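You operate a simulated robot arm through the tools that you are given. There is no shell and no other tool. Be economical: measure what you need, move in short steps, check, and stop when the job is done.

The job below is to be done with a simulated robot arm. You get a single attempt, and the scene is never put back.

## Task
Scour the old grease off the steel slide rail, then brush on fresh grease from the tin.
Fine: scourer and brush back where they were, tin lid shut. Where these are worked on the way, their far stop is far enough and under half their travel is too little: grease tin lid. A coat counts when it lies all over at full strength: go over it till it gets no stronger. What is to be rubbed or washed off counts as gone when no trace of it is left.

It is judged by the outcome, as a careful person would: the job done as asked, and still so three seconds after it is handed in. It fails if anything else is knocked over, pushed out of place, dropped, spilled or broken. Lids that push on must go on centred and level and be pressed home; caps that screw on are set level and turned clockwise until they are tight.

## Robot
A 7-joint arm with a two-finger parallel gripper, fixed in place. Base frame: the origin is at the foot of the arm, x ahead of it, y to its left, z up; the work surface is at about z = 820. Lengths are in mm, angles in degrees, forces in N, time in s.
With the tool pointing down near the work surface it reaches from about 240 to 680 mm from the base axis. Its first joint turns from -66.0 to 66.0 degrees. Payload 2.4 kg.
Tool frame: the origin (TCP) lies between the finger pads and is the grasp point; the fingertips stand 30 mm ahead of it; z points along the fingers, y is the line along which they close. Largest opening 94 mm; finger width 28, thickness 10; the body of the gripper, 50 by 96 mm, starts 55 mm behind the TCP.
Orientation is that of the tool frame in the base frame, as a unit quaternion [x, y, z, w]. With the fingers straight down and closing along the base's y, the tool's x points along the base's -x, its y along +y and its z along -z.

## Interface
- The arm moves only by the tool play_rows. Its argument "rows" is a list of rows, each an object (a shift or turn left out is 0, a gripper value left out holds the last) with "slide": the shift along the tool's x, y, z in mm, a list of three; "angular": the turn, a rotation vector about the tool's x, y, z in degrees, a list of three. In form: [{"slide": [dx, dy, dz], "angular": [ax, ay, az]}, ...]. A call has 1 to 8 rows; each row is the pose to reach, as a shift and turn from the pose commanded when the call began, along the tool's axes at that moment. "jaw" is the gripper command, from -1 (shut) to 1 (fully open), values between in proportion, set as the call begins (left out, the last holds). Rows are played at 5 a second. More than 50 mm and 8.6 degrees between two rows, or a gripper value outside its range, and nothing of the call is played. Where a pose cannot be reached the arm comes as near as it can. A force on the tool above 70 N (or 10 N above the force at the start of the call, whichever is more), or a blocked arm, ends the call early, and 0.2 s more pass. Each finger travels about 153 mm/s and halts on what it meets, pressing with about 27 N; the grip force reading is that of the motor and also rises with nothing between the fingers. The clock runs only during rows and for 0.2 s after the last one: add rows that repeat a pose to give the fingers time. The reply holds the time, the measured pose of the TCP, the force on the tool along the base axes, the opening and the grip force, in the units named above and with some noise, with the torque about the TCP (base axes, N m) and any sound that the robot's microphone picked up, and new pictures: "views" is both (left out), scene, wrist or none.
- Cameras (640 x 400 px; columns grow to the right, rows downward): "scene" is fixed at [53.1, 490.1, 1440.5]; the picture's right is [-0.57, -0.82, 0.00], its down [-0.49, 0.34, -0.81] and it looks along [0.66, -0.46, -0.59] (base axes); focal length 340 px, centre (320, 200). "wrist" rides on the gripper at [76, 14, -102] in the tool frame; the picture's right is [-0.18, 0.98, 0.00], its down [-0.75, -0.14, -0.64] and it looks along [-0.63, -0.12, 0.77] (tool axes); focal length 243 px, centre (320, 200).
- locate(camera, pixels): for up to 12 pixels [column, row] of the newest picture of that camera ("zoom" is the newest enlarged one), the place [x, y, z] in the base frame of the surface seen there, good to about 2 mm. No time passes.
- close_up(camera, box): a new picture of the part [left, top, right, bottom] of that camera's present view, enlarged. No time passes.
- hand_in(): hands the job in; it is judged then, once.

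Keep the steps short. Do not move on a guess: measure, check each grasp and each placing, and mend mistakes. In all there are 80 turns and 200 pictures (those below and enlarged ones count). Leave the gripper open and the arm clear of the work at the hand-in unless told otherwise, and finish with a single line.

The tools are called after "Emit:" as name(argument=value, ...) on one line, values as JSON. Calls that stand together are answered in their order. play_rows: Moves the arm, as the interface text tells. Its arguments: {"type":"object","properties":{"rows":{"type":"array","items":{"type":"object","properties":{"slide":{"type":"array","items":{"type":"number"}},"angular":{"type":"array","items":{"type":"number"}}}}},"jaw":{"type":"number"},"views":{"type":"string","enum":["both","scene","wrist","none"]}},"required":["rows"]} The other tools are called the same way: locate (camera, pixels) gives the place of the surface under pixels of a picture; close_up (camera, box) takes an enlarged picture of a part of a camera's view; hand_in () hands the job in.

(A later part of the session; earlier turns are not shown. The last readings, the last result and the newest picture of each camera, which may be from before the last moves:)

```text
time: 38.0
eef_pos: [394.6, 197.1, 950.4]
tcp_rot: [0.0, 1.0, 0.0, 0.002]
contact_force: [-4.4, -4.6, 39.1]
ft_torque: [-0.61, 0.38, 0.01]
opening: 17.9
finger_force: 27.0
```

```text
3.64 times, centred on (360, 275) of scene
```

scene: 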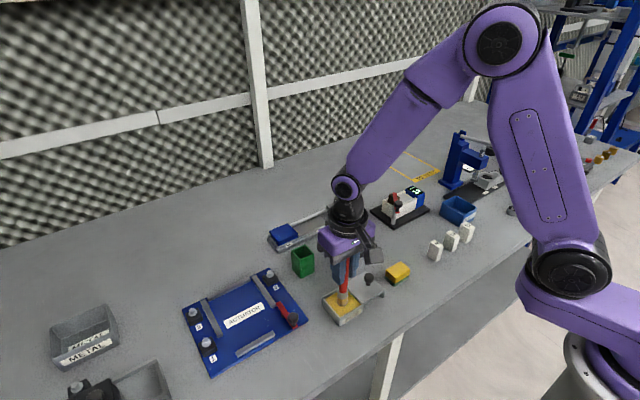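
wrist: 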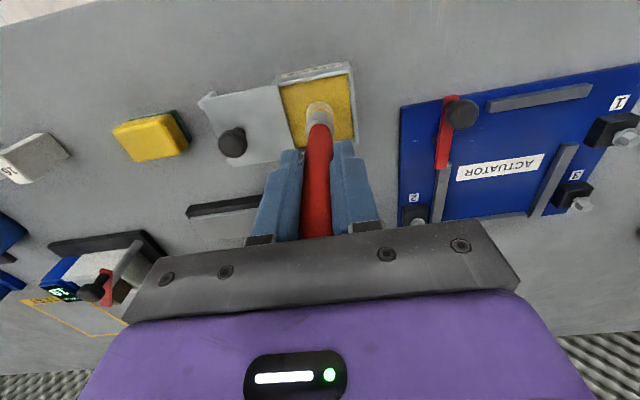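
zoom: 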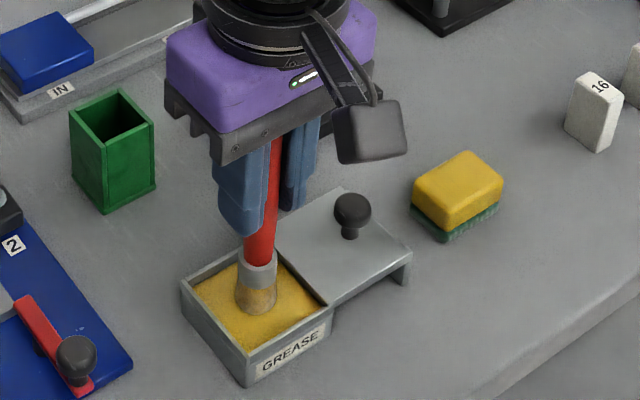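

The bristles are pressed in the grease at 39 N. I ease up 1.5 mm, swirl gently to load the brush, then lift out.

Emit:
play_rows(rows=[{"slide": [0, 0, -1.5]}, {"slide": [6, 5, -1.5]}, {"slide": [6, -6, -1.5]}, {"slide": [-6, -6, -1.5]}, {"slide": [-6, 5, -1.5]}, {"slide": [0, 0, -1.5]}, {"slide": [0, 0, -20]}, {"slide": [0, 0, -45]}])

Emit:
close_up(camera="scene", box=[300, 220, 420, 330])

```text
time: 39.8
eef_pos: [393.8, 198.8, 991.9]
tcp_rot: [0.0, 1.0, 0.0, -0.001]
contact_force: [-0.6, -0.5, -0.4]
ft_torque: [-0.01, 0.02, 0.03]
opening: 17.6
finger_force: 26.9
```

scene: 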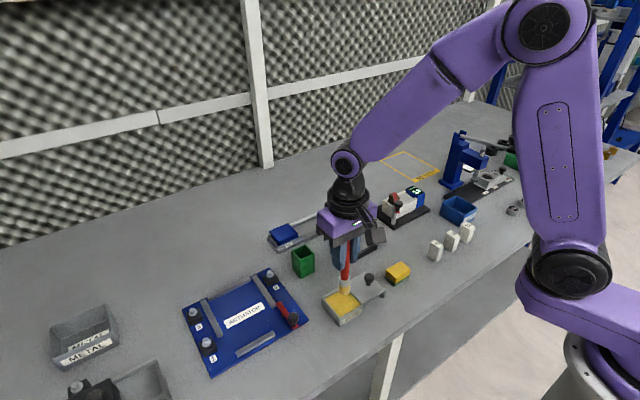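
wrist: 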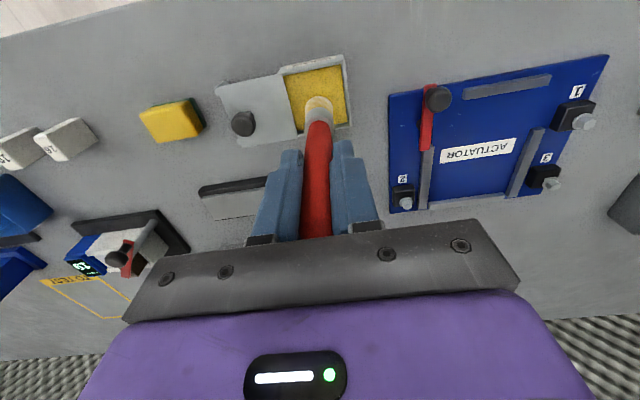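

```text
3.64 times, centred on (360, 275) of scene
```

zoom: 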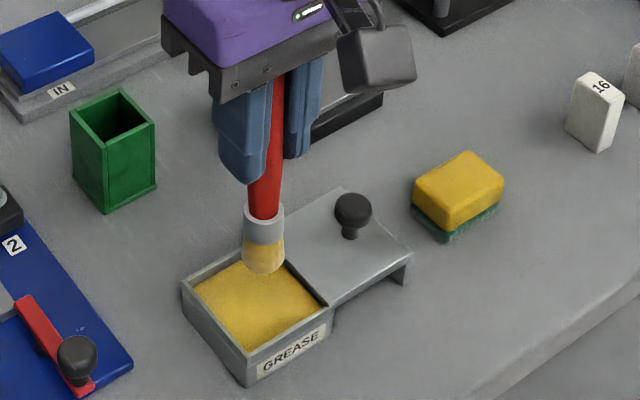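

The brush is loaded. I carry it to the plate's +y corner near (502, 107), staying high and clear of the knob and holder, then lower to just above the plate.

Emit:
play_rows(rows=[{"slide": [0, 0, -15]}, {"slide": [-30, -25, -15]}, {"slide": [-62, -50, -15]}, {"slide": [-92, -75, -15]}, {"slide": [-109, -91, -15]}, {"slide": [-109, -91, 15]}, {"slide": [-109, -91, 34]}, {"slide": [-109, -91, 38]}])

```text
time: 41.6
eef_pos: [505.2, 106.0, 954.4]
tcp_rot: [0.0, 1.0, 0.0, 0.001]
contact_force: [-0.7, 0.0, -1.0]
ft_torque: [0.0, -0.02, -0.02]
opening: 17.7
finger_force: 27.4
```

scene: 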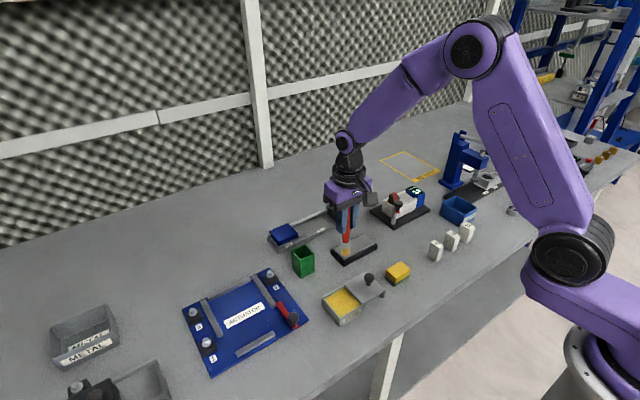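
wrist: 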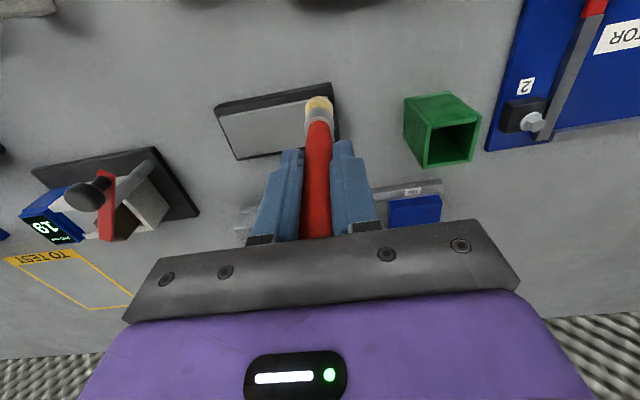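

I lower onto the steel in small steps until I feel a light contact.

Emit:
play_rows(rows=[{"slide": [0, 0, 2]}, {"slide": [0, 0, 3.5]}, {"slide": [0, 0, 5]}, {"slide": [0, 0, 5]}], views="none")

```text
time: 42.6
eef_pos: [503.6, 106.9, 950.4]
tcp_rot: [0.0, 1.0, 0.0, 0.0]
contact_force: [-0.7, 0.4, -0.4]
ft_torque: [-0.03, 0.0, -0.01]
opening: 17.5
finger_force: 26.9
```

Emit:
play_rows(rows=[{"slide": [0, 0, 1.2]}, {"slide": [0, 0, 2.4]}, {"slide": [0, 0, 2.4]}], views="none")

```text
time: 43.4
eef_pos: [502.6, 106.0, 947.1]
tcp_rot: [0.0, 1.0, -0.001, 0.0]
contact_force: [0.5, -1.0, 0.4]
ft_torque: [-0.05, 0.03, -0.01]
opening: 17.7
finger_force: 27.1
```

Emit:
play_rows(rows=[{"slide": [0, 0, 1]}, {"slide": [0, 0, 2]}, {"slide": [0, 0, 2]}], views="none")

```text
time: 44.2
eef_pos: [504.9, 105.6, 946.3]
tcp_rot: [0.0, 1.0, 0.0, 0.001]
contact_force: [-6.2, -5.6, 35.5]
ft_torque: [-0.56, 0.55, -0.02]
opening: 17.7
finger_force: 26.8
```

Contact at TCP z≈946 with 35 N. I ease off 0.7 mm and begin the first strokes along y.

Emit:
play_rows(rows=[{"slide": [0, -15, -0.7]}, {"slide": [0, -32, -0.7]}, {"slide": [0, -50, -0.7]}, {"slide": [0, -67, -0.7]}, {"slide": [0, -84, -0.7]}, {"slide": [-6, -84, -0.7]}, {"slide": [-6, -67, -0.7]}, {"slide": [-6, -50, -0.7]}])

Emit:
close_up(camera="scene", box=[320, 220, 400, 270])

```text
time: 46.0
eef_pos: [507.5, 55.9, 945.4]
tcp_rot: [0.0, 1.0, 0.0, -0.003]
contact_force: [-0.5, 0.1, -0.7]
ft_torque: [0.01, 0.0, 0.0]
opening: 17.7
finger_force: 27.1
```

scene: 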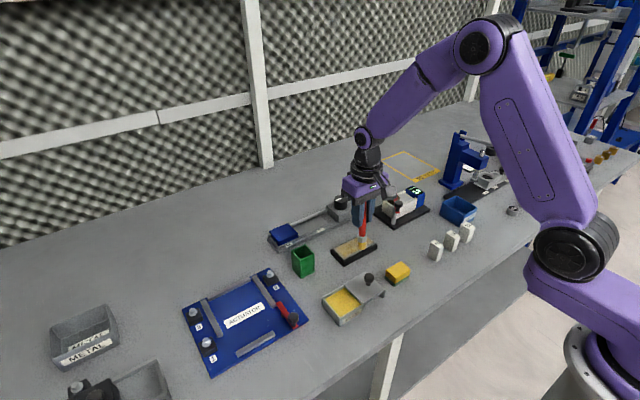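
wrist: 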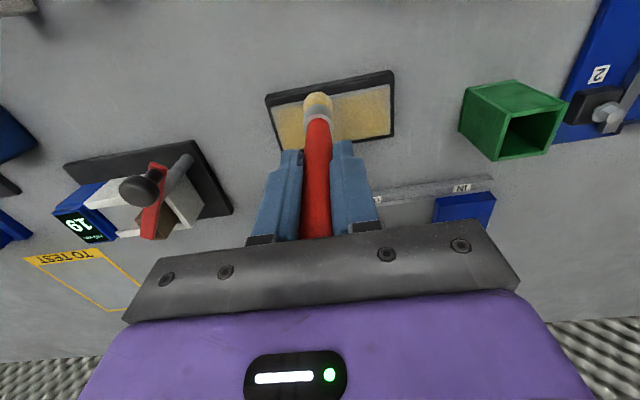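

```text
8.00 times, centred on (360, 245) of scene
```

zoom: 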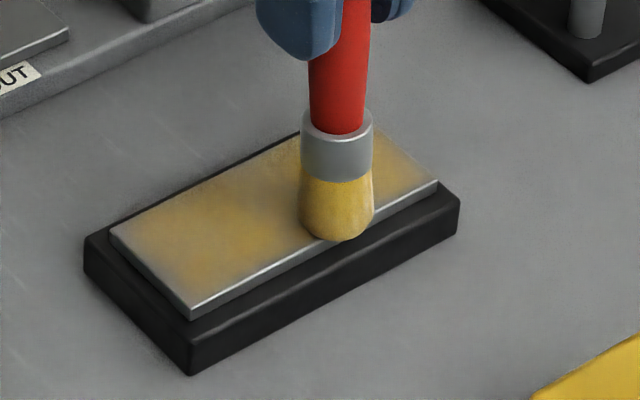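

Grease is going on, but contact was lost at the end (0 N). I press 1 mm more and continue the strokes.

Emit:
play_rows(rows=[{"slide": [0, 0, 1]}, {"slide": [0, 17, 1]}, {"slide": [0, 34, 1]}, {"slide": [0, 51, 1]}, {"slide": [-6, 51, 1]}, {"slide": [-6, 34, 1]}, {"slide": [-6, 17, 1]}, {"slide": [-6, 0, 1]}], views="none")

Emit:
play_rows(rows=[{"slide": [0, -17, 0]}, {"slide": [0, -34, 0]}, {"slide": [-6, -34, 0]}, {"slide": [-6, -17, 0]}, {"slide": [-6, 0, 0]}, {"slide": [-6, 17, 0]}, {"slide": [-6, 34, 0]}, {"slide": [-6, 51, 0]}], views="none")

Emit:
play_rows(rows=[{"slide": [-7, 0, 0]}, {"slide": [-7, -17, 0]}, {"slide": [-7, -34, 0]}, {"slide": [-7, -51, 0]}, {"slide": [-7, -68, 0]}, {"slide": [-7, -85, 0]}])

Emit:
close_up(camera="scene", box=[320, 220, 400, 270])

```text
time: 47.8
eef_pos: [515.9, 58.0, 944.4]
tcp_rot: [0.0, 1.0, 0.001, 0.002]
contact_force: [0.7, 5.6, 16.6]
ft_torque: [0.57, -0.02, 0.01]
opening: 17.7
finger_force: 27.0
```

```text
time: 49.6
eef_pos: [521.6, 107.5, 945.1]
tcp_rot: [0.002, 1.0, 0.001, 0.001]
contact_force: [0.1, -4.8, 9.1]
ft_torque: [-0.46, -0.04, -0.01]
opening: 17.9
finger_force: 26.5
```

```text
time: 51.0
eef_pos: [528.8, 19.3, 945.0]
tcp_rot: [0.0, 1.0, 0.0, 0.0]
contact_force: [-0.5, 0.6, 2.2]
ft_torque: [0.08, 0.01, -0.01]
opening: 18.2
finger_force: 27.3
```

scene: 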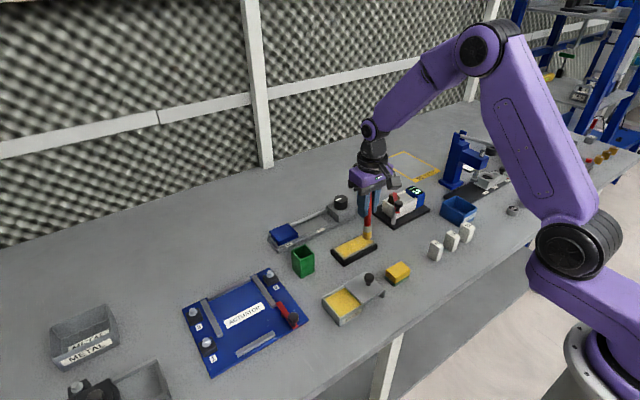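
wrist: 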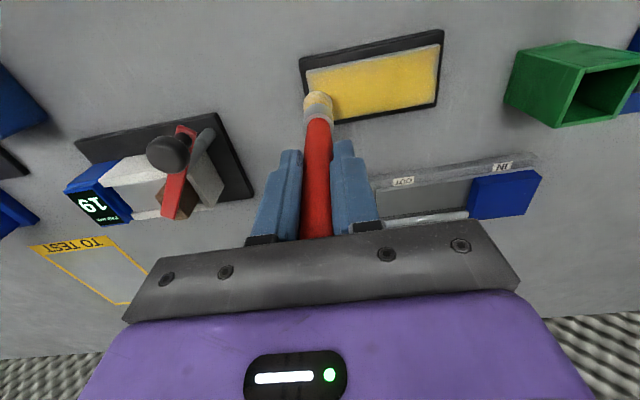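

```text
8.00 times, centred on (360, 245) of scene
```

zoom: 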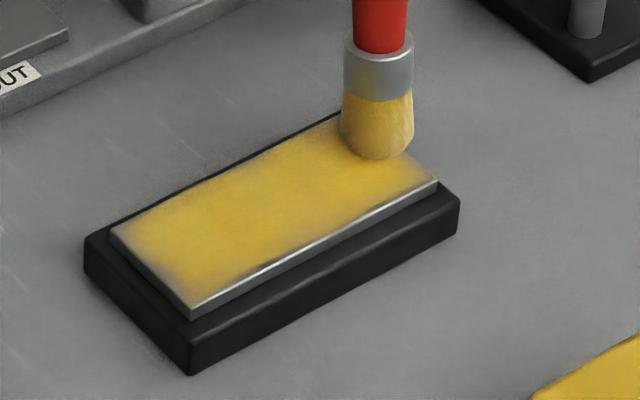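

The middle is well covered; the edges are thinner. I run a perimeter pass: -y end, near edge, +y end, far edge, pressing 0.7 mm more.

Emit:
play_rows(rows=[{"slide": [-3, -2, 0.8]}, {"slide": [8, -2, 0.8]}, {"slide": [20, -2, 0.8]}, {"slide": [30, -2, 0.8]}, {"slide": [30, 15, 0.8]}, {"slide": [30, 32, 0.8]}, {"slide": [30, 49, 0.8]}, {"slide": [30, 66, 0.8]}], views="none")

Emit:
play_rows(rows=[{"slide": [0, 15, 0]}, {"slide": [0, 26, 0]}, {"slide": [-11, 26, 0]}, {"slide": [-22, 26, 0]}, {"slide": [-33, 26, 0]}, {"slide": [-33, 10, 0]}, {"slide": [-33, -7, 0]}, {"slide": [-33, -24, 0]}], views="none")

Emit:
play_rows(rows=[{"slide": [0, -17, 0]}, {"slide": [0, -34, 0]}, {"slide": [0, -45, 0]}, {"slide": [12, -45, 0]}, {"slide": [24, -45, 0]}, {"slide": [24, -45, -25]}, {"slide": [30, -70, -45]}, {"slide": [30, -95, -45]}])

Emit:
close_up(camera="scene", box=[320, 220, 400, 270])

```text
time: 52.8
eef_pos: [499.3, 88.6, 946.1]
tcp_rot: [0.0, 1.0, 0.0, -0.001]
contact_force: [-0.1, 0.3, -0.6]
ft_torque: [-0.01, -0.02, 0.03]
opening: 17.8
finger_force: 27.2
```

```text
time: 54.6
eef_pos: [531.6, 63.4, 945.1]
tcp_rot: [-0.001, 1.0, 0.0, 0.001]
contact_force: [0.7, 7.2, 20.0]
ft_torque: [0.73, -0.07, -0.02]
opening: 18.1
finger_force: 26.9
```

```text
time: 56.4
eef_pos: [500.9, -30.3, 989.8]
tcp_rot: [0.0, 1.0, 0.0, -0.001]
contact_force: [-0.5, 0.3, -0.7]
ft_torque: [-0.01, -0.01, -0.01]
opening: 18.2
finger_force: 26.8
```

scene: 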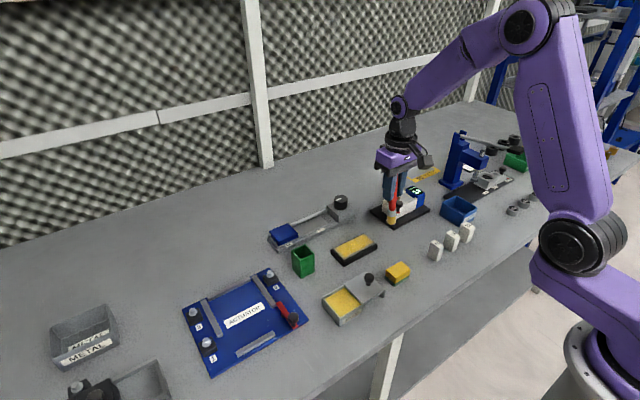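
wrist: 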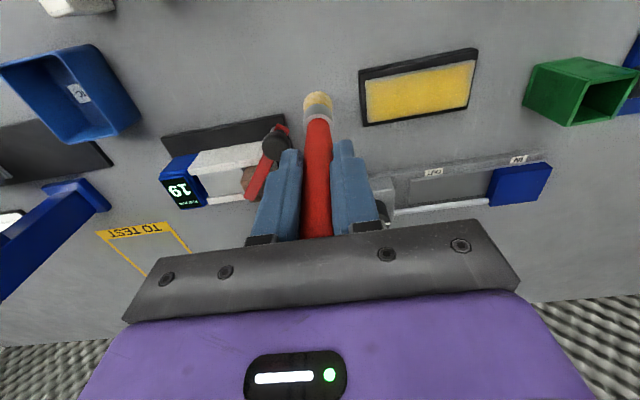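

```text
8.00 times, centred on (360, 245) of scene
```

zoom: 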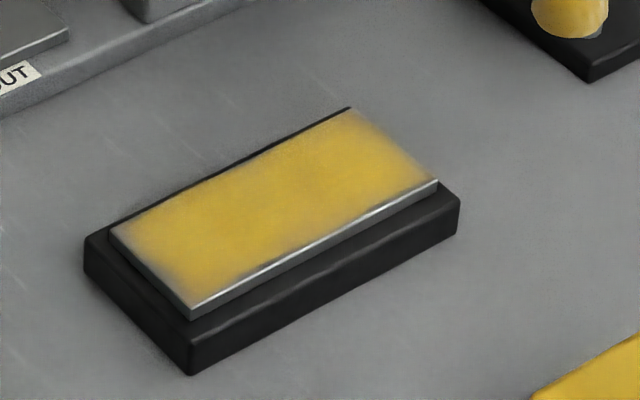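

The centre is strong, but the edges still fade — contact was lost on the near edge. I go back above the near -y corner (502, 20) and find contact there.

Emit:
play_rows(rows=[{"slide": [0, 25, 0]}, {"slide": [0, 51, 0]}, {"slide": [0, 51, 25]}, {"slide": [0, 51, 40]}, {"slide": [0, 51, 44.5]}, {"slide": [0, 51, 46]}, {"slide": [0, 51, 46]}], views="wrist")

Emit:
close_up(camera="scene", box=[330, 228, 394, 268])

```text
time: 58.0
eef_pos: [500.8, 18.2, 944.4]
tcp_rot: [0.0, 1.0, 0.0, 0.001]
contact_force: [-2.9, -2.8, 22.0]
ft_torque: [-0.31, 0.32, -0.02]
opening: 18.2
finger_force: 27.0
```

wrist: 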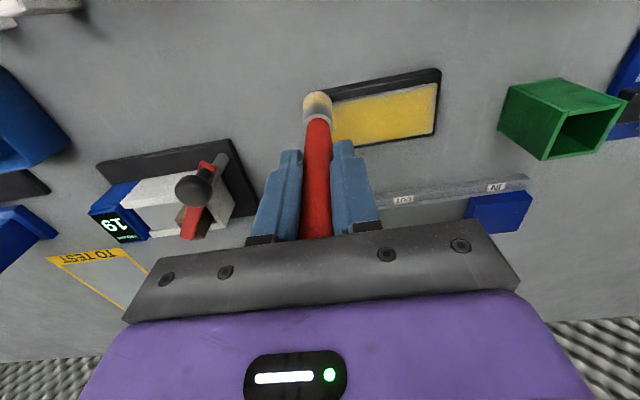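

```text
10.00 times, centred on (362, 248) of scene
```

zoom: 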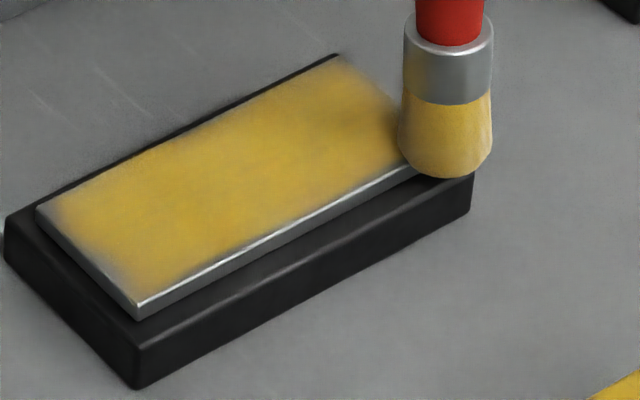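

Contact 22 N. I run the perimeter again with slightly more press, along the near edge first.

Emit:
play_rows(rows=[{"slide": [0, 0, 0.8]}, {"slide": [0, 16, 0.8]}, {"slide": [0, 32, 0.8]}, {"slide": [0, 48, 0.8]}, {"slide": [0, 64, 0.8]}, {"slide": [0, 80, 0.8]}, {"slide": [0, 93, 0.8]}], views="none")

Emit:
play_rows(rows=[{"slide": [-10, 0, 0]}, {"slide": [-20, 0, 0]}, {"slide": [-31, 0, 0]}, {"slide": [-31, -16, 0]}, {"slide": [-31, -32, 0]}, {"slide": [-31, -48, 0]}, {"slide": [-31, -64, 0]}, {"slide": [-31, -80, 0]}], views="none")

Emit:
play_rows(rows=[{"slide": [0, -13, 0]}, {"slide": [10, -13, 0]}, {"slide": [20, -13, 0]}, {"slide": [31, -13, 0]}, {"slide": [31, 3, 0]}, {"slide": [31, 19, 0]}, {"slide": [31, 35, 0]}, {"slide": [31, 51, 0]}])

Emit:
close_up(camera="scene", box=[330, 228, 394, 268])

```text
time: 59.6
eef_pos: [501.7, 113.4, 945.1]
tcp_rot: [0.001, 1.0, -0.001, 0.0]
contact_force: [-1.8, -13.2, 31.7]
ft_torque: [-1.32, 0.17, 0.03]
opening: 18.5
finger_force: 27.3
```

```text
time: 61.4
eef_pos: [532.1, 33.0, 942.7]
tcp_rot: [0.0, 1.0, 0.0, 0.0]
contact_force: [-0.4, 0.2, -0.8]
ft_torque: [0.03, 0.02, 0.01]
opening: 18.0
finger_force: 27.0
```

```text
time: 63.2
eef_pos: [500.2, 84.1, 942.5]
tcp_rot: [-0.001, 1.0, 0.0, 0.001]
contact_force: [-1.4, 0.3, -0.1]
ft_torque: [0.0, 0.02, 0.01]
opening: 18.3
finger_force: 27.0
```

scene: 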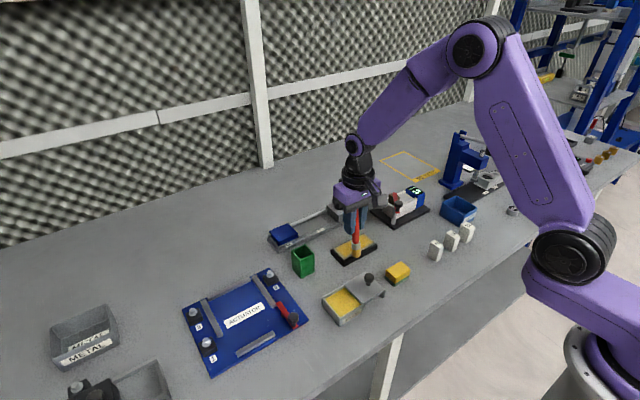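
wrist: 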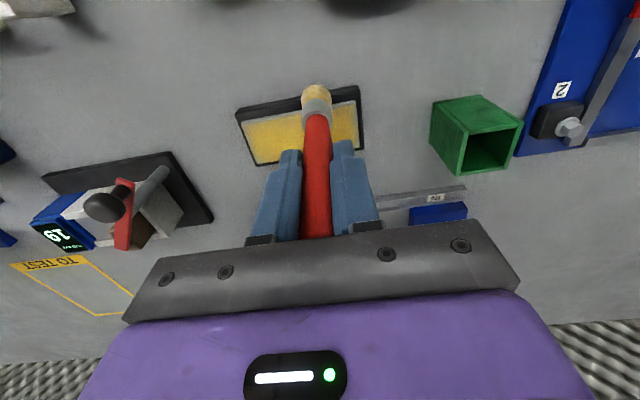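

```text
10.00 times, centred on (362, 248) of scene
```

zoom: 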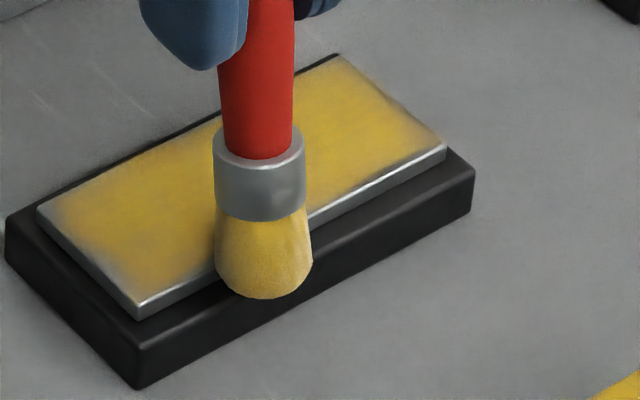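

The bristles look paler and the brush has slid up slightly in the grip. I reload from the tin: up, over to (394, 196), then down near the grease.

Emit:
play_rows(rows=[{"slide": [0, 0, -30]}, {"slide": [0, 0, -60]}, {"slide": [27, 28, -60]}, {"slide": [54, 56, -60]}, {"slide": [80, 84, -60]}, {"slide": [106, 112, -60]}, {"slide": [106, 112, -30]}, {"slide": [106, 112, -6]}])

Emit:
close_up(camera="scene", box=[330, 228, 394, 268])

```text
time: 65.0
eef_pos: [394.6, 199.1, 944.8]
tcp_rot: [0.0, 1.0, -0.001, 0.0]
contact_force: [0.1, 0.2, -0.8]
ft_torque: [-0.04, 0.05, 0.02]
opening: 18.1
finger_force: 26.5
```

scene: 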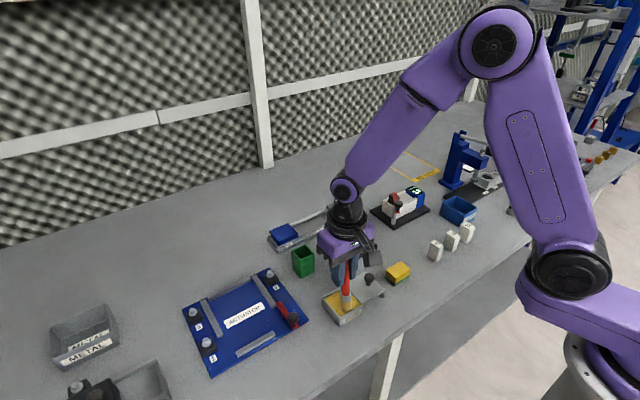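
wrist: 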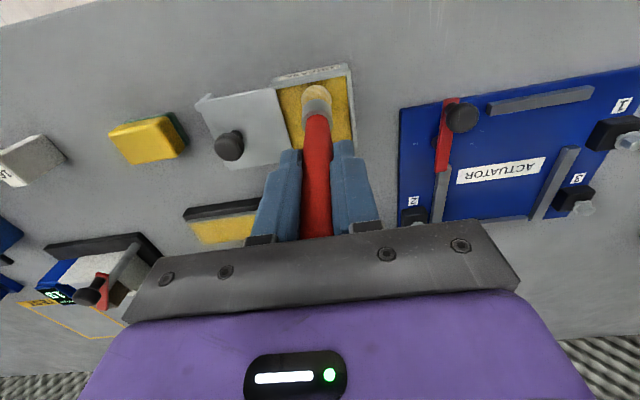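

```text
10.00 times, centred on (362, 248) of scene
```

zoom: 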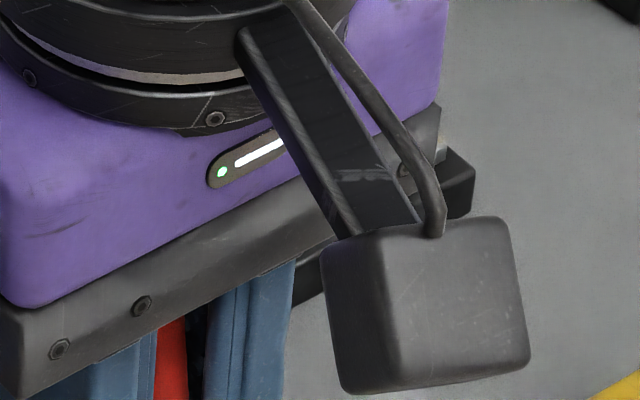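

The tip sits a few px higher in the image than before, so the brush may have tilted slightly about the finger axis; I'll measure that later. First I lower into the grease.

Emit:
play_rows(rows=[{"slide": [0, -2, 1]}, {"slide": [0, -2, 2]}, {"slide": [0, -2, 3]}, {"slide": [0, -2, 3]}], views="none")

Emit:
close_up(camera="scene", box=[300, 220, 420, 330])

```text
time: 66.0
eef_pos: [396.0, 194.1, 943.7]
tcp_rot: [0.0, 1.0, 0.0, 0.0]
contact_force: [0.2, 0.9, 1.6]
ft_torque: [0.05, 0.06, 0.03]
opening: 18.2
finger_force: 26.7
```

```text
3.64 times, centred on (360, 275) of scene
```

zoom: 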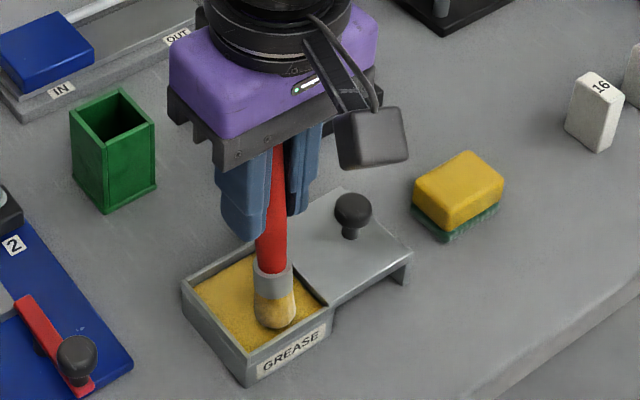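

The brush is tilted a few degrees with its tip toward the arm. I load it, pressing lightly and dragging toward -x, so friction also swings it back upright.

Emit:
play_rows(rows=[{"slide": [-12, 4, -2]}, {"slide": [-12, 4, 2]}, {"slide": [-4, 4, 2]}, {"slide": [4, 4, 2]}, {"slide": [9, 0, 2]}, {"slide": [0, 0, -2]}, {"slide": [0, 0, -20]}, {"slide": [0, 0, -50]}])

Emit:
close_up(camera="scene", box=[300, 200, 420, 310])

```text
time: 67.8
eef_pos: [394.2, 196.2, 995.9]
tcp_rot: [0.001, 1.0, 0.0, -0.001]
contact_force: [0.0, -0.1, -0.1]
ft_torque: [-0.05, 0.0, -0.01]
opening: 18.4
finger_force: 27.2
```

scene: 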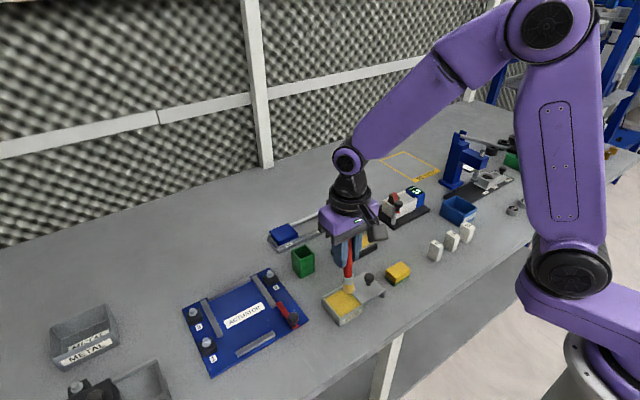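
wrist: 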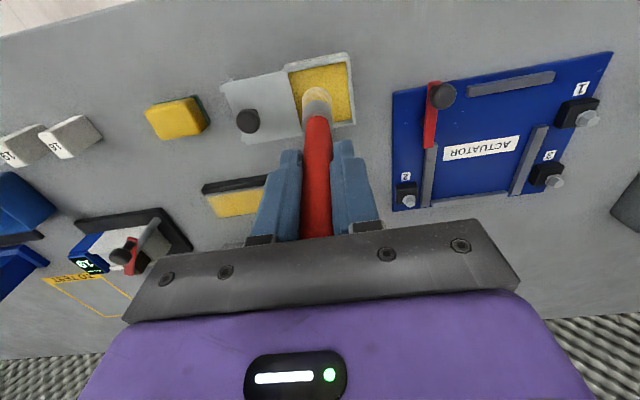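

```text
3.64 times, centred on (360, 255) of scene
```

zoom: 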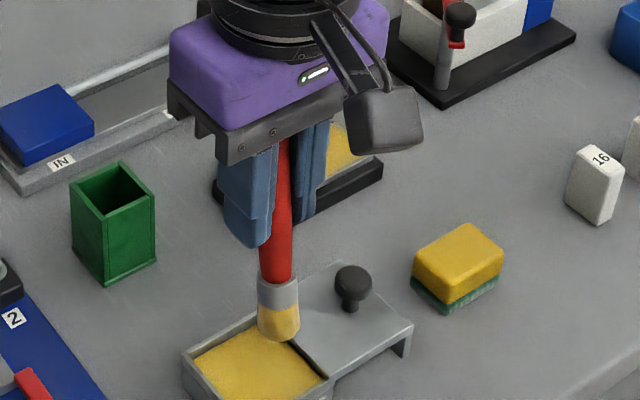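

Brush reloaded. I measure its tilt and tip position.

Emit:
locate(camera="zoom", pixels=[[281, 150], [279, 200], [277, 250], [277, 290], [279, 325], [281, 340], [258, 320], [300, 320]])

Emit:
close_up(camera="wrist", box=[272, 75, 368, 135])

```text
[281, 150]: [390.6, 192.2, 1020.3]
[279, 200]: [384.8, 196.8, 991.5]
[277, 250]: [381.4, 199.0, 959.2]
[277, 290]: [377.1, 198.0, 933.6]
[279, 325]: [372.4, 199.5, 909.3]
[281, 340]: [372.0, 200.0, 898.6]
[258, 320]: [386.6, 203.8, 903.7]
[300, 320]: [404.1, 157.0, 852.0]
```

```text
6.67 times, centred on (320, 105) of wrist
```

zoom: 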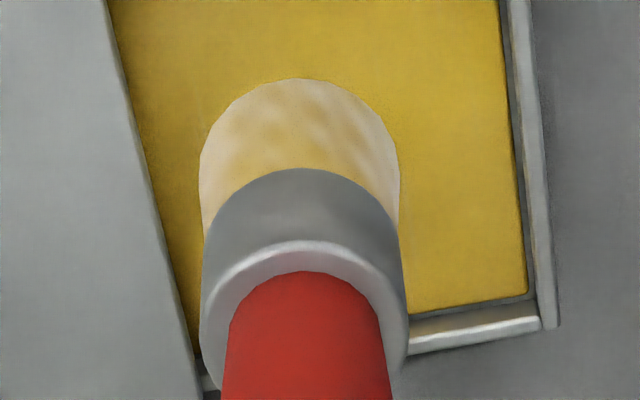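

The brush leans about 8° with its tip toward -x. I tilt the tool by -8° about y so the brush hangs vertical again, then check.

Emit:
play_rows(rows=[{"slide": [0, 0, -10], "angular": [0, -4, 0]}, {"slide": [0, 0, -10], "angular": [0, -8, 0]}, {"slide": [0, 0, -10], "angular": [0, -8, 0]}], views="wrist")

Emit:
close_up(camera="scene", box=[300, 200, 420, 310])

Emit:
locate(camera="zoom", pixels=[[280, 150], [278, 190], [276, 230], [276, 265], [272, 300], [272, 320]])

```text
time: 68.6
eef_pos: [396.4, 191.8, 1005.0]
tcp_rot: [0.0, 0.998, -0.001, 0.07]
contact_force: [-0.2, -0.7, -0.2]
ft_torque: [0.03, 0.02, -0.01]
opening: 17.9
finger_force: 26.8
```

wrist: 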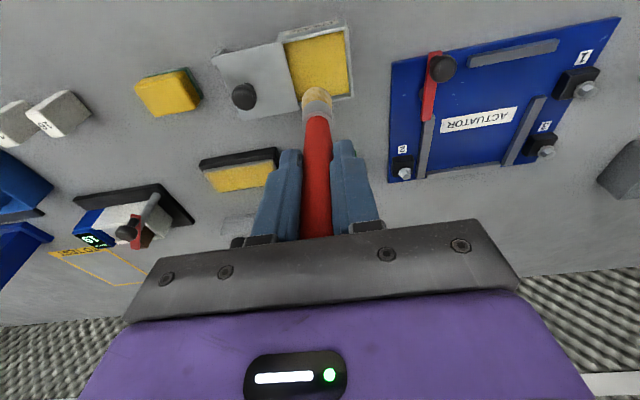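

```text
3.64 times, centred on (360, 255) of scene
```

zoom: 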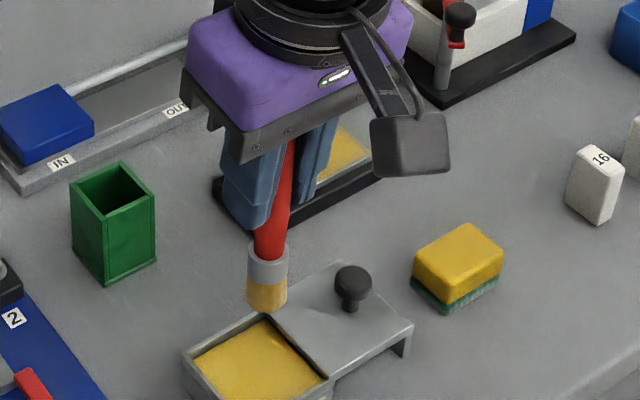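

```text
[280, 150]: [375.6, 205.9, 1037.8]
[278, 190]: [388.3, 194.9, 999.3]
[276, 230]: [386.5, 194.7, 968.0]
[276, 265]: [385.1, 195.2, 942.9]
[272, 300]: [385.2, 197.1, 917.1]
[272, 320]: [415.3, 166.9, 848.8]
```

The brush is vertical within about 1°, tip directly beneath the TCP. I carry it to the plate's near +y corner (503, 108), allowing for the tool tilt.

Emit:
play_rows(rows=[{"slide": [-35.6, -28, 5]}, {"slide": [-71.3, -56, 10]}, {"slide": [-105.9, -84, 14.9]}, {"slide": [-101.7, -84, 44.6]}, {"slide": [-98.3, -84, 69.3]}, {"slide": [-97.7, -84, 73.5]}, {"slide": [-97.7, -84, 73.5]}])

Emit:
close_up(camera="scene", box=[325, 220, 397, 265])

```text
time: 70.2
eef_pos: [501.5, 106.9, 946.3]
tcp_rot: [0.0, 0.998, 0.0, 0.07]
contact_force: [-0.2, -0.9, -0.9]
ft_torque: [0.0, 0.0, 0.0]
opening: 18.3
finger_force: 26.9
```

scene: 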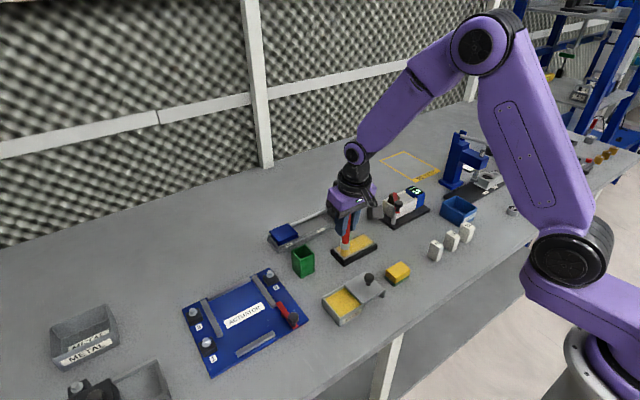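
wrist: 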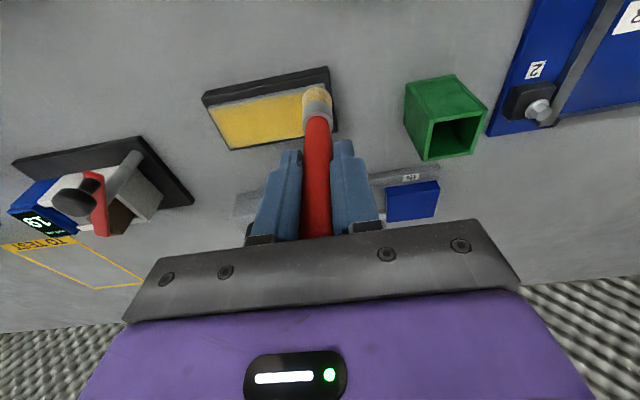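

```text
8.89 times, centred on (361, 242) of scene
```

zoom: 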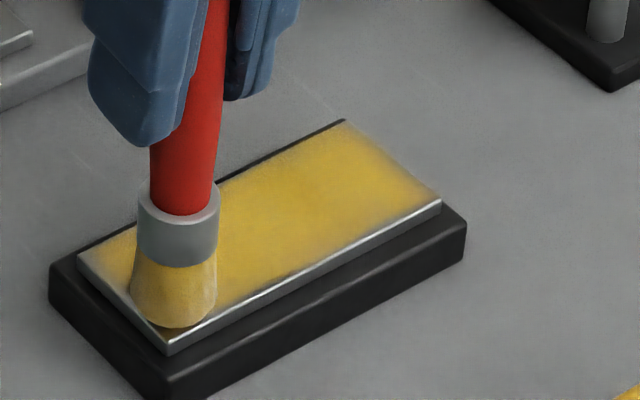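

The reloaded bristles are just above the corner. I lower in small vertical steps to contact.

Emit:
play_rows(rows=[{"slide": [0.14, 0, 1]}, {"slide": [0.3, 0, 2]}, {"slide": [0.42, 0, 3]}, {"slide": [0.42, 0, 3]}], views="none")

```text
time: 71.2
eef_pos: [501.7, 108.7, 942.0]
tcp_rot: [-0.001, 0.998, 0.0, 0.07]
contact_force: [-0.7, 0.2, 0.2]
ft_torque: [0.0, 0.01, -0.03]
opening: 18.4
finger_force: 27.2
```

Emit:
play_rows(rows=[{"slide": [0.14, 0, 0.8]}, {"slide": [0.2, 0, 1.4]}, {"slide": [0.28, 0, 2]}, {"slide": [0.28, 0, 2]}], views="none")

```text
time: 72.2
eef_pos: [502.3, 109.6, 941.4]
tcp_rot: [-0.001, 0.998, 0.0, 0.07]
contact_force: [-6.9, -0.2, 22.7]
ft_torque: [0.07, 0.68, -0.01]
opening: 18.1
finger_force: 26.9
```

Contact 23 N. I stroke the near edge with the brush centre right over the edge (x≈499), from the +y end to the -y end.

Emit:
play_rows(rows=[{"slide": [3, 4, 0]}, {"slide": [3, -14, 0]}, {"slide": [3, -32, 0]}, {"slide": [3, -50, 0]}, {"slide": [3, -68, 0]}, {"slide": [3, -84, 0]}, {"slide": [3, -95, 0]}])

Emit:
close_up(camera="scene", box=[325, 220, 397, 265])

```text
time: 73.8
eef_pos: [499.4, 13.3, 940.4]
tcp_rot: [0.0, 0.998, 0.0, 0.068]
contact_force: [0.7, 7.0, 13.6]
ft_torque: [0.73, -0.01, 0.01]
opening: 18.2
finger_force: 27.5
```

scene: 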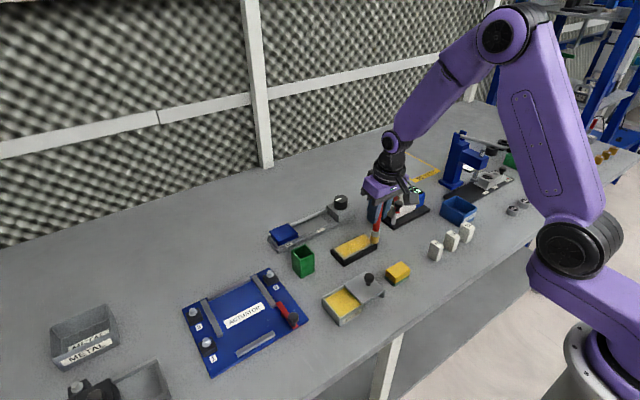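
wrist: 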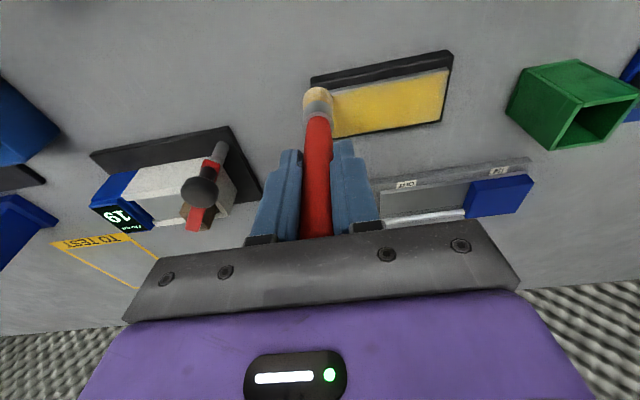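

```text
8.89 times, centred on (361, 242) of scene
```

zoom: 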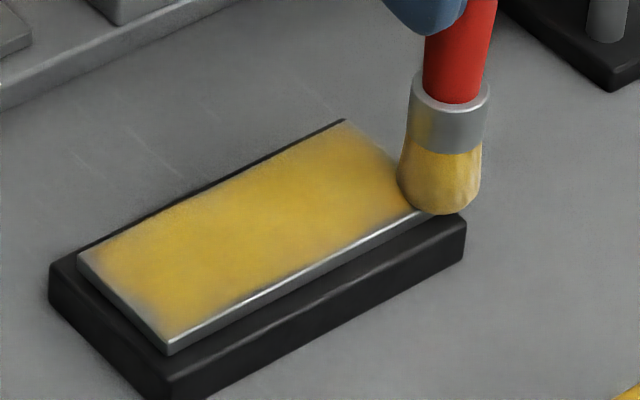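

The near edge is now much better. Next: the -y end toward the far edge, then up along the far edge.

Emit:
play_rows(rows=[{"slide": [-11, 3, 1.8]}, {"slide": [-23, 3, 3.5]}, {"slide": [-34.5, 3, 5.1]}, {"slide": [-34.5, 20, 5.1]}, {"slide": [-34.5, 37, 5.1]}, {"slide": [-34.5, 54, 5.1]}, {"slide": [-34.5, 71, 5.1]}, {"slide": [-34.5, 88, 5.1]}], views="none")

Emit:
play_rows(rows=[{"slide": [0, 12, 0.2]}, {"slide": [11, 12, -1.3]}, {"slide": [23, 12, -3]}, {"slide": [34.5, 12, -4.7]}, {"slide": [34.5, 5, -4.7]}, {"slide": [23, 5, -3]}, {"slide": [11, 5, -1.3]}, {"slide": [0, 5, 0.2]}], views="none")

Emit:
play_rows(rows=[{"slide": [0, -17, 0]}, {"slide": [0, -34, 0]}, {"slide": [0, -51, 0]}, {"slide": [0, -68, 0]}, {"slide": [0, -85, 0]}, {"slide": [11, -85, -1.5]}, {"slide": [23, -85, -3.2]}, {"slide": [34, -85, -4.7]}])

Emit:
close_up(camera="scene", box=[325, 220, 397, 265])

```text
time: 75.6
eef_pos: [532.0, 100.1, 942.8]
tcp_rot: [0.0, 0.998, -0.001, 0.07]
contact_force: [0.3, 0.1, 0.3]
ft_torque: [-0.01, -0.01, 0.0]
opening: 18.4
finger_force: 27.5
```

```text
time: 77.4
eef_pos: [533.4, 107.0, 940.6]
tcp_rot: [0.0, 0.998, 0.001, 0.07]
contact_force: [0.2, -0.2, -0.6]
ft_torque: [-0.01, 0.0, 0.01]
opening: 18.5
finger_force: 27.3
```

```text
time: 79.2
eef_pos: [500.7, 21.5, 941.7]
tcp_rot: [0.0, 0.997, 0.0, 0.072]
contact_force: [2.9, -0.9, 4.4]
ft_torque: [-0.04, -0.29, 0.0]
opening: 18.3
finger_force: 26.4
```

scene: 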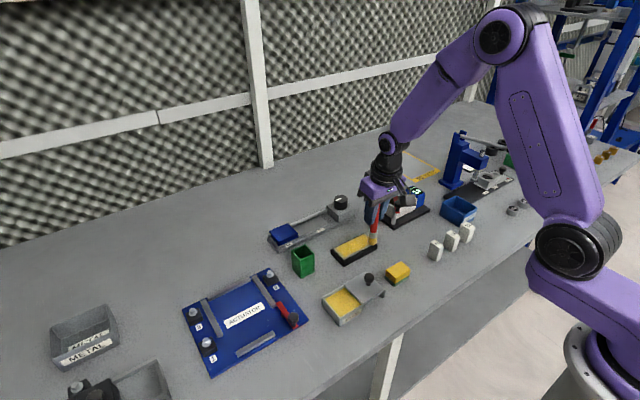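
wrist: 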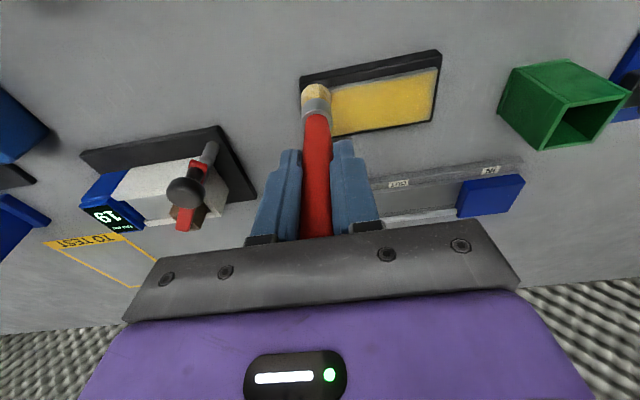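

```text
8.89 times, centred on (361, 242) of scene
```

zoom: 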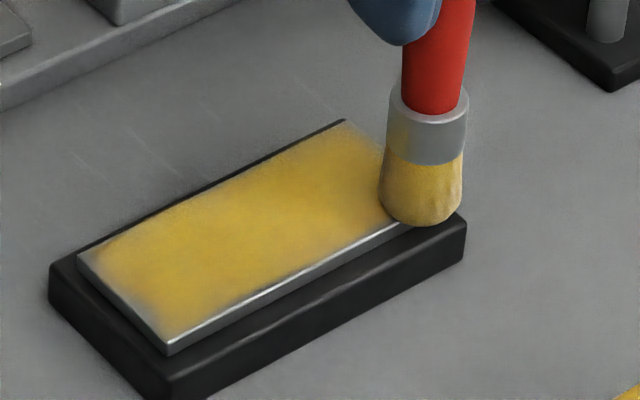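

The far edge and ends are still thin, and contact was lost there. I move to the far -y corner and press down step by step.

Emit:
play_rows(rows=[{"slide": [-16, -3, 2.2]}, {"slide": [-32.7, -3, 4.6]}, {"slide": [-32.6, -3, 5.6]}, {"slide": [-32.5, -3, 6.6]}, {"slide": [-32.5, -3, 6.6]}], views="none")

```text
time: 80.4
eef_pos: [534.5, 19.0, 939.8]
tcp_rot: [0.0, 0.997, 0.0, 0.074]
contact_force: [-3.6, 0.8, 33.8]
ft_torque: [0.11, 0.21, 0.01]
opening: 18.1
finger_force: 26.7
```

Contact 34 N. I stroke the far edge toward +y, adding a slight downward ramp to keep contact.

Emit:
play_rows(rows=[{"slide": [0, 16, 0.1]}, {"slide": [0, 32, 0.3]}, {"slide": [0, 48, 0.5]}, {"slide": [0, 64, 0.7]}, {"slide": [0, 80, 0.9]}, {"slide": [0, 93, 1.1]}], views="none")

Emit:
play_rows(rows=[{"slide": [0, 0, 0.6]}, {"slide": [10, 0, -0.7]}, {"slide": [22, 0, -2.2]}, {"slide": [34, 0, -3.8]}], views="none")

Emit:
close_up(camera="scene", box=[325, 220, 397, 265])

```text
time: 81.8
eef_pos: [530.5, 113.9, 937.2]
tcp_rot: [0.0, 0.998, -0.001, 0.07]
contact_force: [0.2, -11.8, 30.4]
ft_torque: [-1.27, -0.13, -0.01]
opening: 18.5
finger_force: 26.6
```

```text
time: 82.8
eef_pos: [500.9, 113.6, 938.4]
tcp_rot: [0.0, 0.997, 0.001, 0.074]
contact_force: [9.6, 2.7, 24.9]
ft_torque: [0.19, -0.85, 0.01]
opening: 17.8
finger_force: 26.5
```

```text
8.89 times, centred on (361, 242) of scene
```

zoom: 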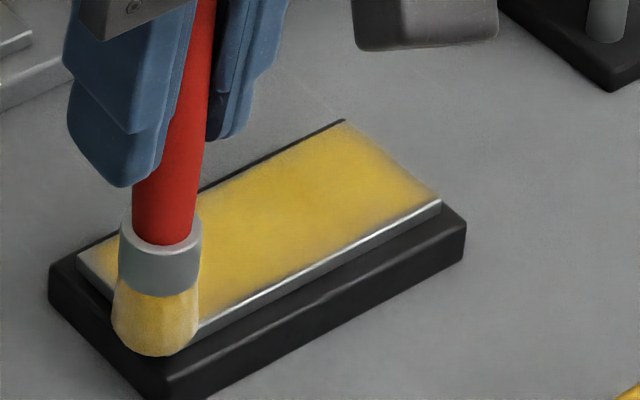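

Good contact is maintained. I continue along the near edge to the -y end, then across that end.

Emit:
play_rows(rows=[{"slide": [0, -16, 0.1]}, {"slide": [0, -32, 0.3]}, {"slide": [0, -48, 0.5]}, {"slide": [0, -64, 0.7]}, {"slide": [0, -80, 0.9]}, {"slide": [0, -97, 1.1]}], views="none")

Emit:
play_rows(rows=[{"slide": [0, 0, 0.6]}, {"slide": [-11, 0, 2.2]}, {"slide": [-22, 0, 3.8]}, {"slide": [-34, 0, 5.5]}, {"slide": [-34, 4, 5.5]}, {"slide": [-22, 5, 3.8]}, {"slide": [-11, 5, 2.2]}, {"slide": [0, 5, 0.6]}], views="none")

Emit:
play_rows(rows=[{"slide": [0, 0, -25]}, {"slide": [-10, 0, -50]}, {"slide": [40, 10, -60]}, {"slide": [80, 30, -65]}, {"slide": [100, 60, -68]}])

Emit:
close_up(camera="scene", box=[325, 220, 397, 265])

```text
time: 84.2
eef_pos: [499.2, 14.4, 936.6]
tcp_rot: [-0.001, 0.997, 0.0, 0.072]
contact_force: [0.5, 13.5, 37.2]
ft_torque: [1.5, 0.13, -0.08]
opening: 19.0
finger_force: 26.7
```

```text
time: 86.0
eef_pos: [497.6, 19.5, 935.2]
tcp_rot: [0.0, 0.998, 0.001, 0.069]
contact_force: [0.1, 0.3, 0.4]
ft_torque: [0.02, 0.04, -0.02]
opening: 17.8
finger_force: 27.0
```

```text
refused: row 3 steps farther than a row can; nothing moved
```

```text
8.89 times, centred on (361, 242) of scene
```

zoom: 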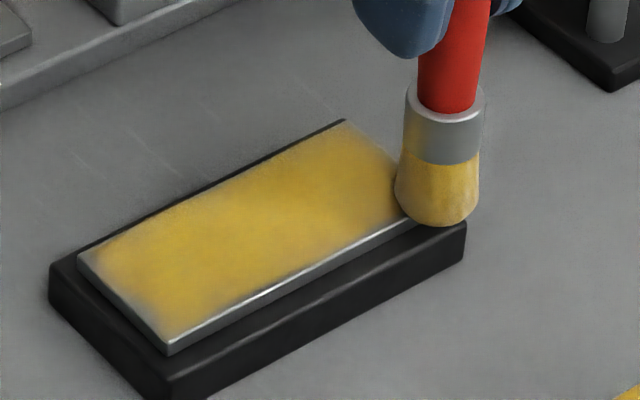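

The strokes no longer add anything at the far edge, although contact was good, so the brush has run low. Reloading made the big difference before. I lift, go back over the tin, and inspect on the way.

Emit:
play_rows(rows=[{"slide": [-4.9, 0, -34.7]}, {"slide": [-9, 0, -64.4]}, {"slide": [14.8, 40, -67.7]}, {"slide": [38.5, 80, -71]}, {"slide": [62.3, 120, -74.4]}, {"slide": [83, 155, -77.3]}, {"slide": [94, 178, -78.8]}, {"slide": [99.5, 178, -39.2]}])

Emit:
close_up(camera="scene", box=[300, 210, 420, 320])

Emit:
close_up(camera="wrist", box=[180, 170, 276, 230])

```text
time: 87.8
eef_pos: [394.9, 196.9, 961.3]
tcp_rot: [0.0, 0.998, 0.0, 0.07]
contact_force: [-0.8, 0.8, 0.3]
ft_torque: [0.04, 0.01, 0.01]
opening: 17.9
finger_force: 27.3
```

scene: 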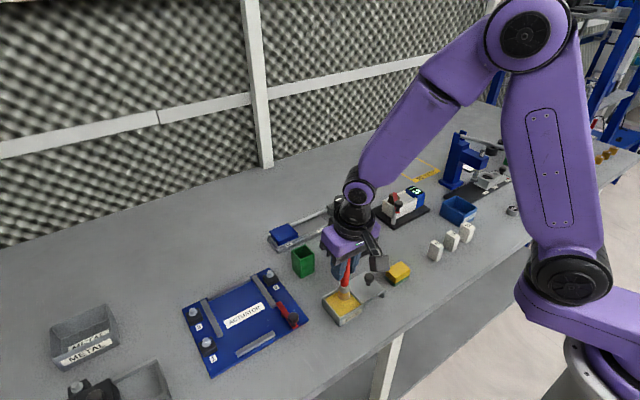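
wrist: 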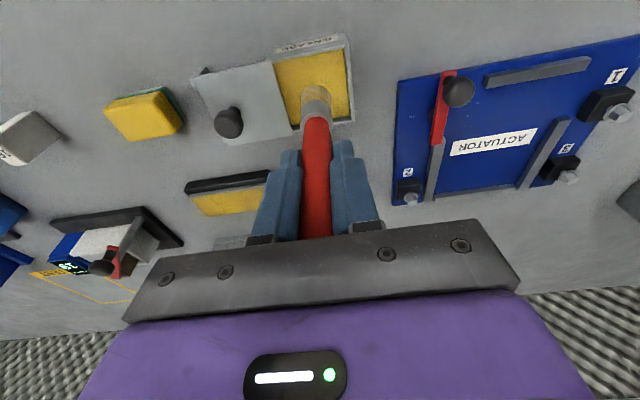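

```text
3.64 times, centred on (360, 265) of scene
```

zoom: 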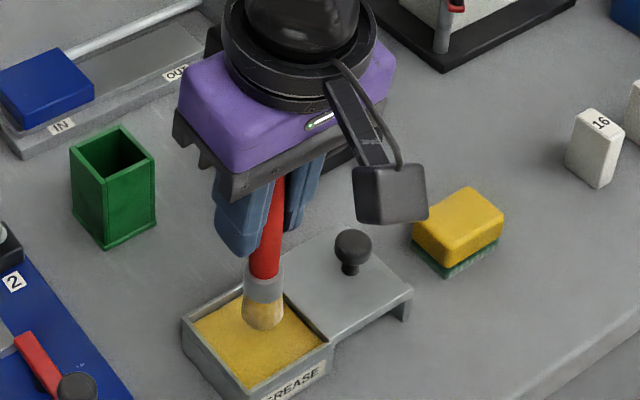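

```text
6.67 times, centred on (228, 200) of wrist
```

zoom: 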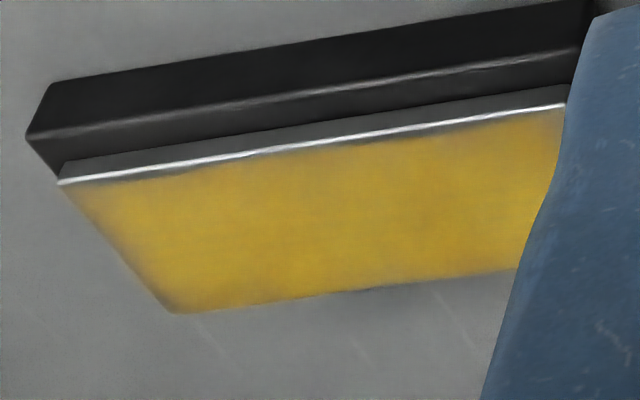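

From this side the far edge is fully coated; the near edge and perhaps the +y end are slightly thin. I lower into the grease.

Emit:
play_rows(rows=[{"slide": [1.4, 0, 10]}, {"slide": [2.5, 0, 18]}, {"slide": [2.9, 0, 20.5]}, {"slide": [3.1, 0, 22]}, {"slide": [3.1, 0, 22]}], views="none")

```text
time: 89.0
eef_pos: [395.8, 198.0, 939.0]
tcp_rot: [0.0, 0.998, 0.0, 0.069]
contact_force: [0.2, 0.0, -0.9]
ft_torque: [-0.02, -0.01, 0.0]
opening: 17.7
finger_force: 26.6
```

Emit:
play_rows(rows=[{"slide": [0.1, 0, 1]}, {"slide": [0.3, 0, 2]}, {"slide": [0.4, 0, 3]}, {"slide": [0.4, 0, 3]}], views="none")

```text
time: 90.0
eef_pos: [395.9, 199.3, 935.4]
tcp_rot: [0.0, 0.997, 0.001, 0.072]
contact_force: [-5.5, -2.7, 42.2]
ft_torque: [-0.2, 0.39, 0.0]
opening: 18.3
finger_force: 27.2
```

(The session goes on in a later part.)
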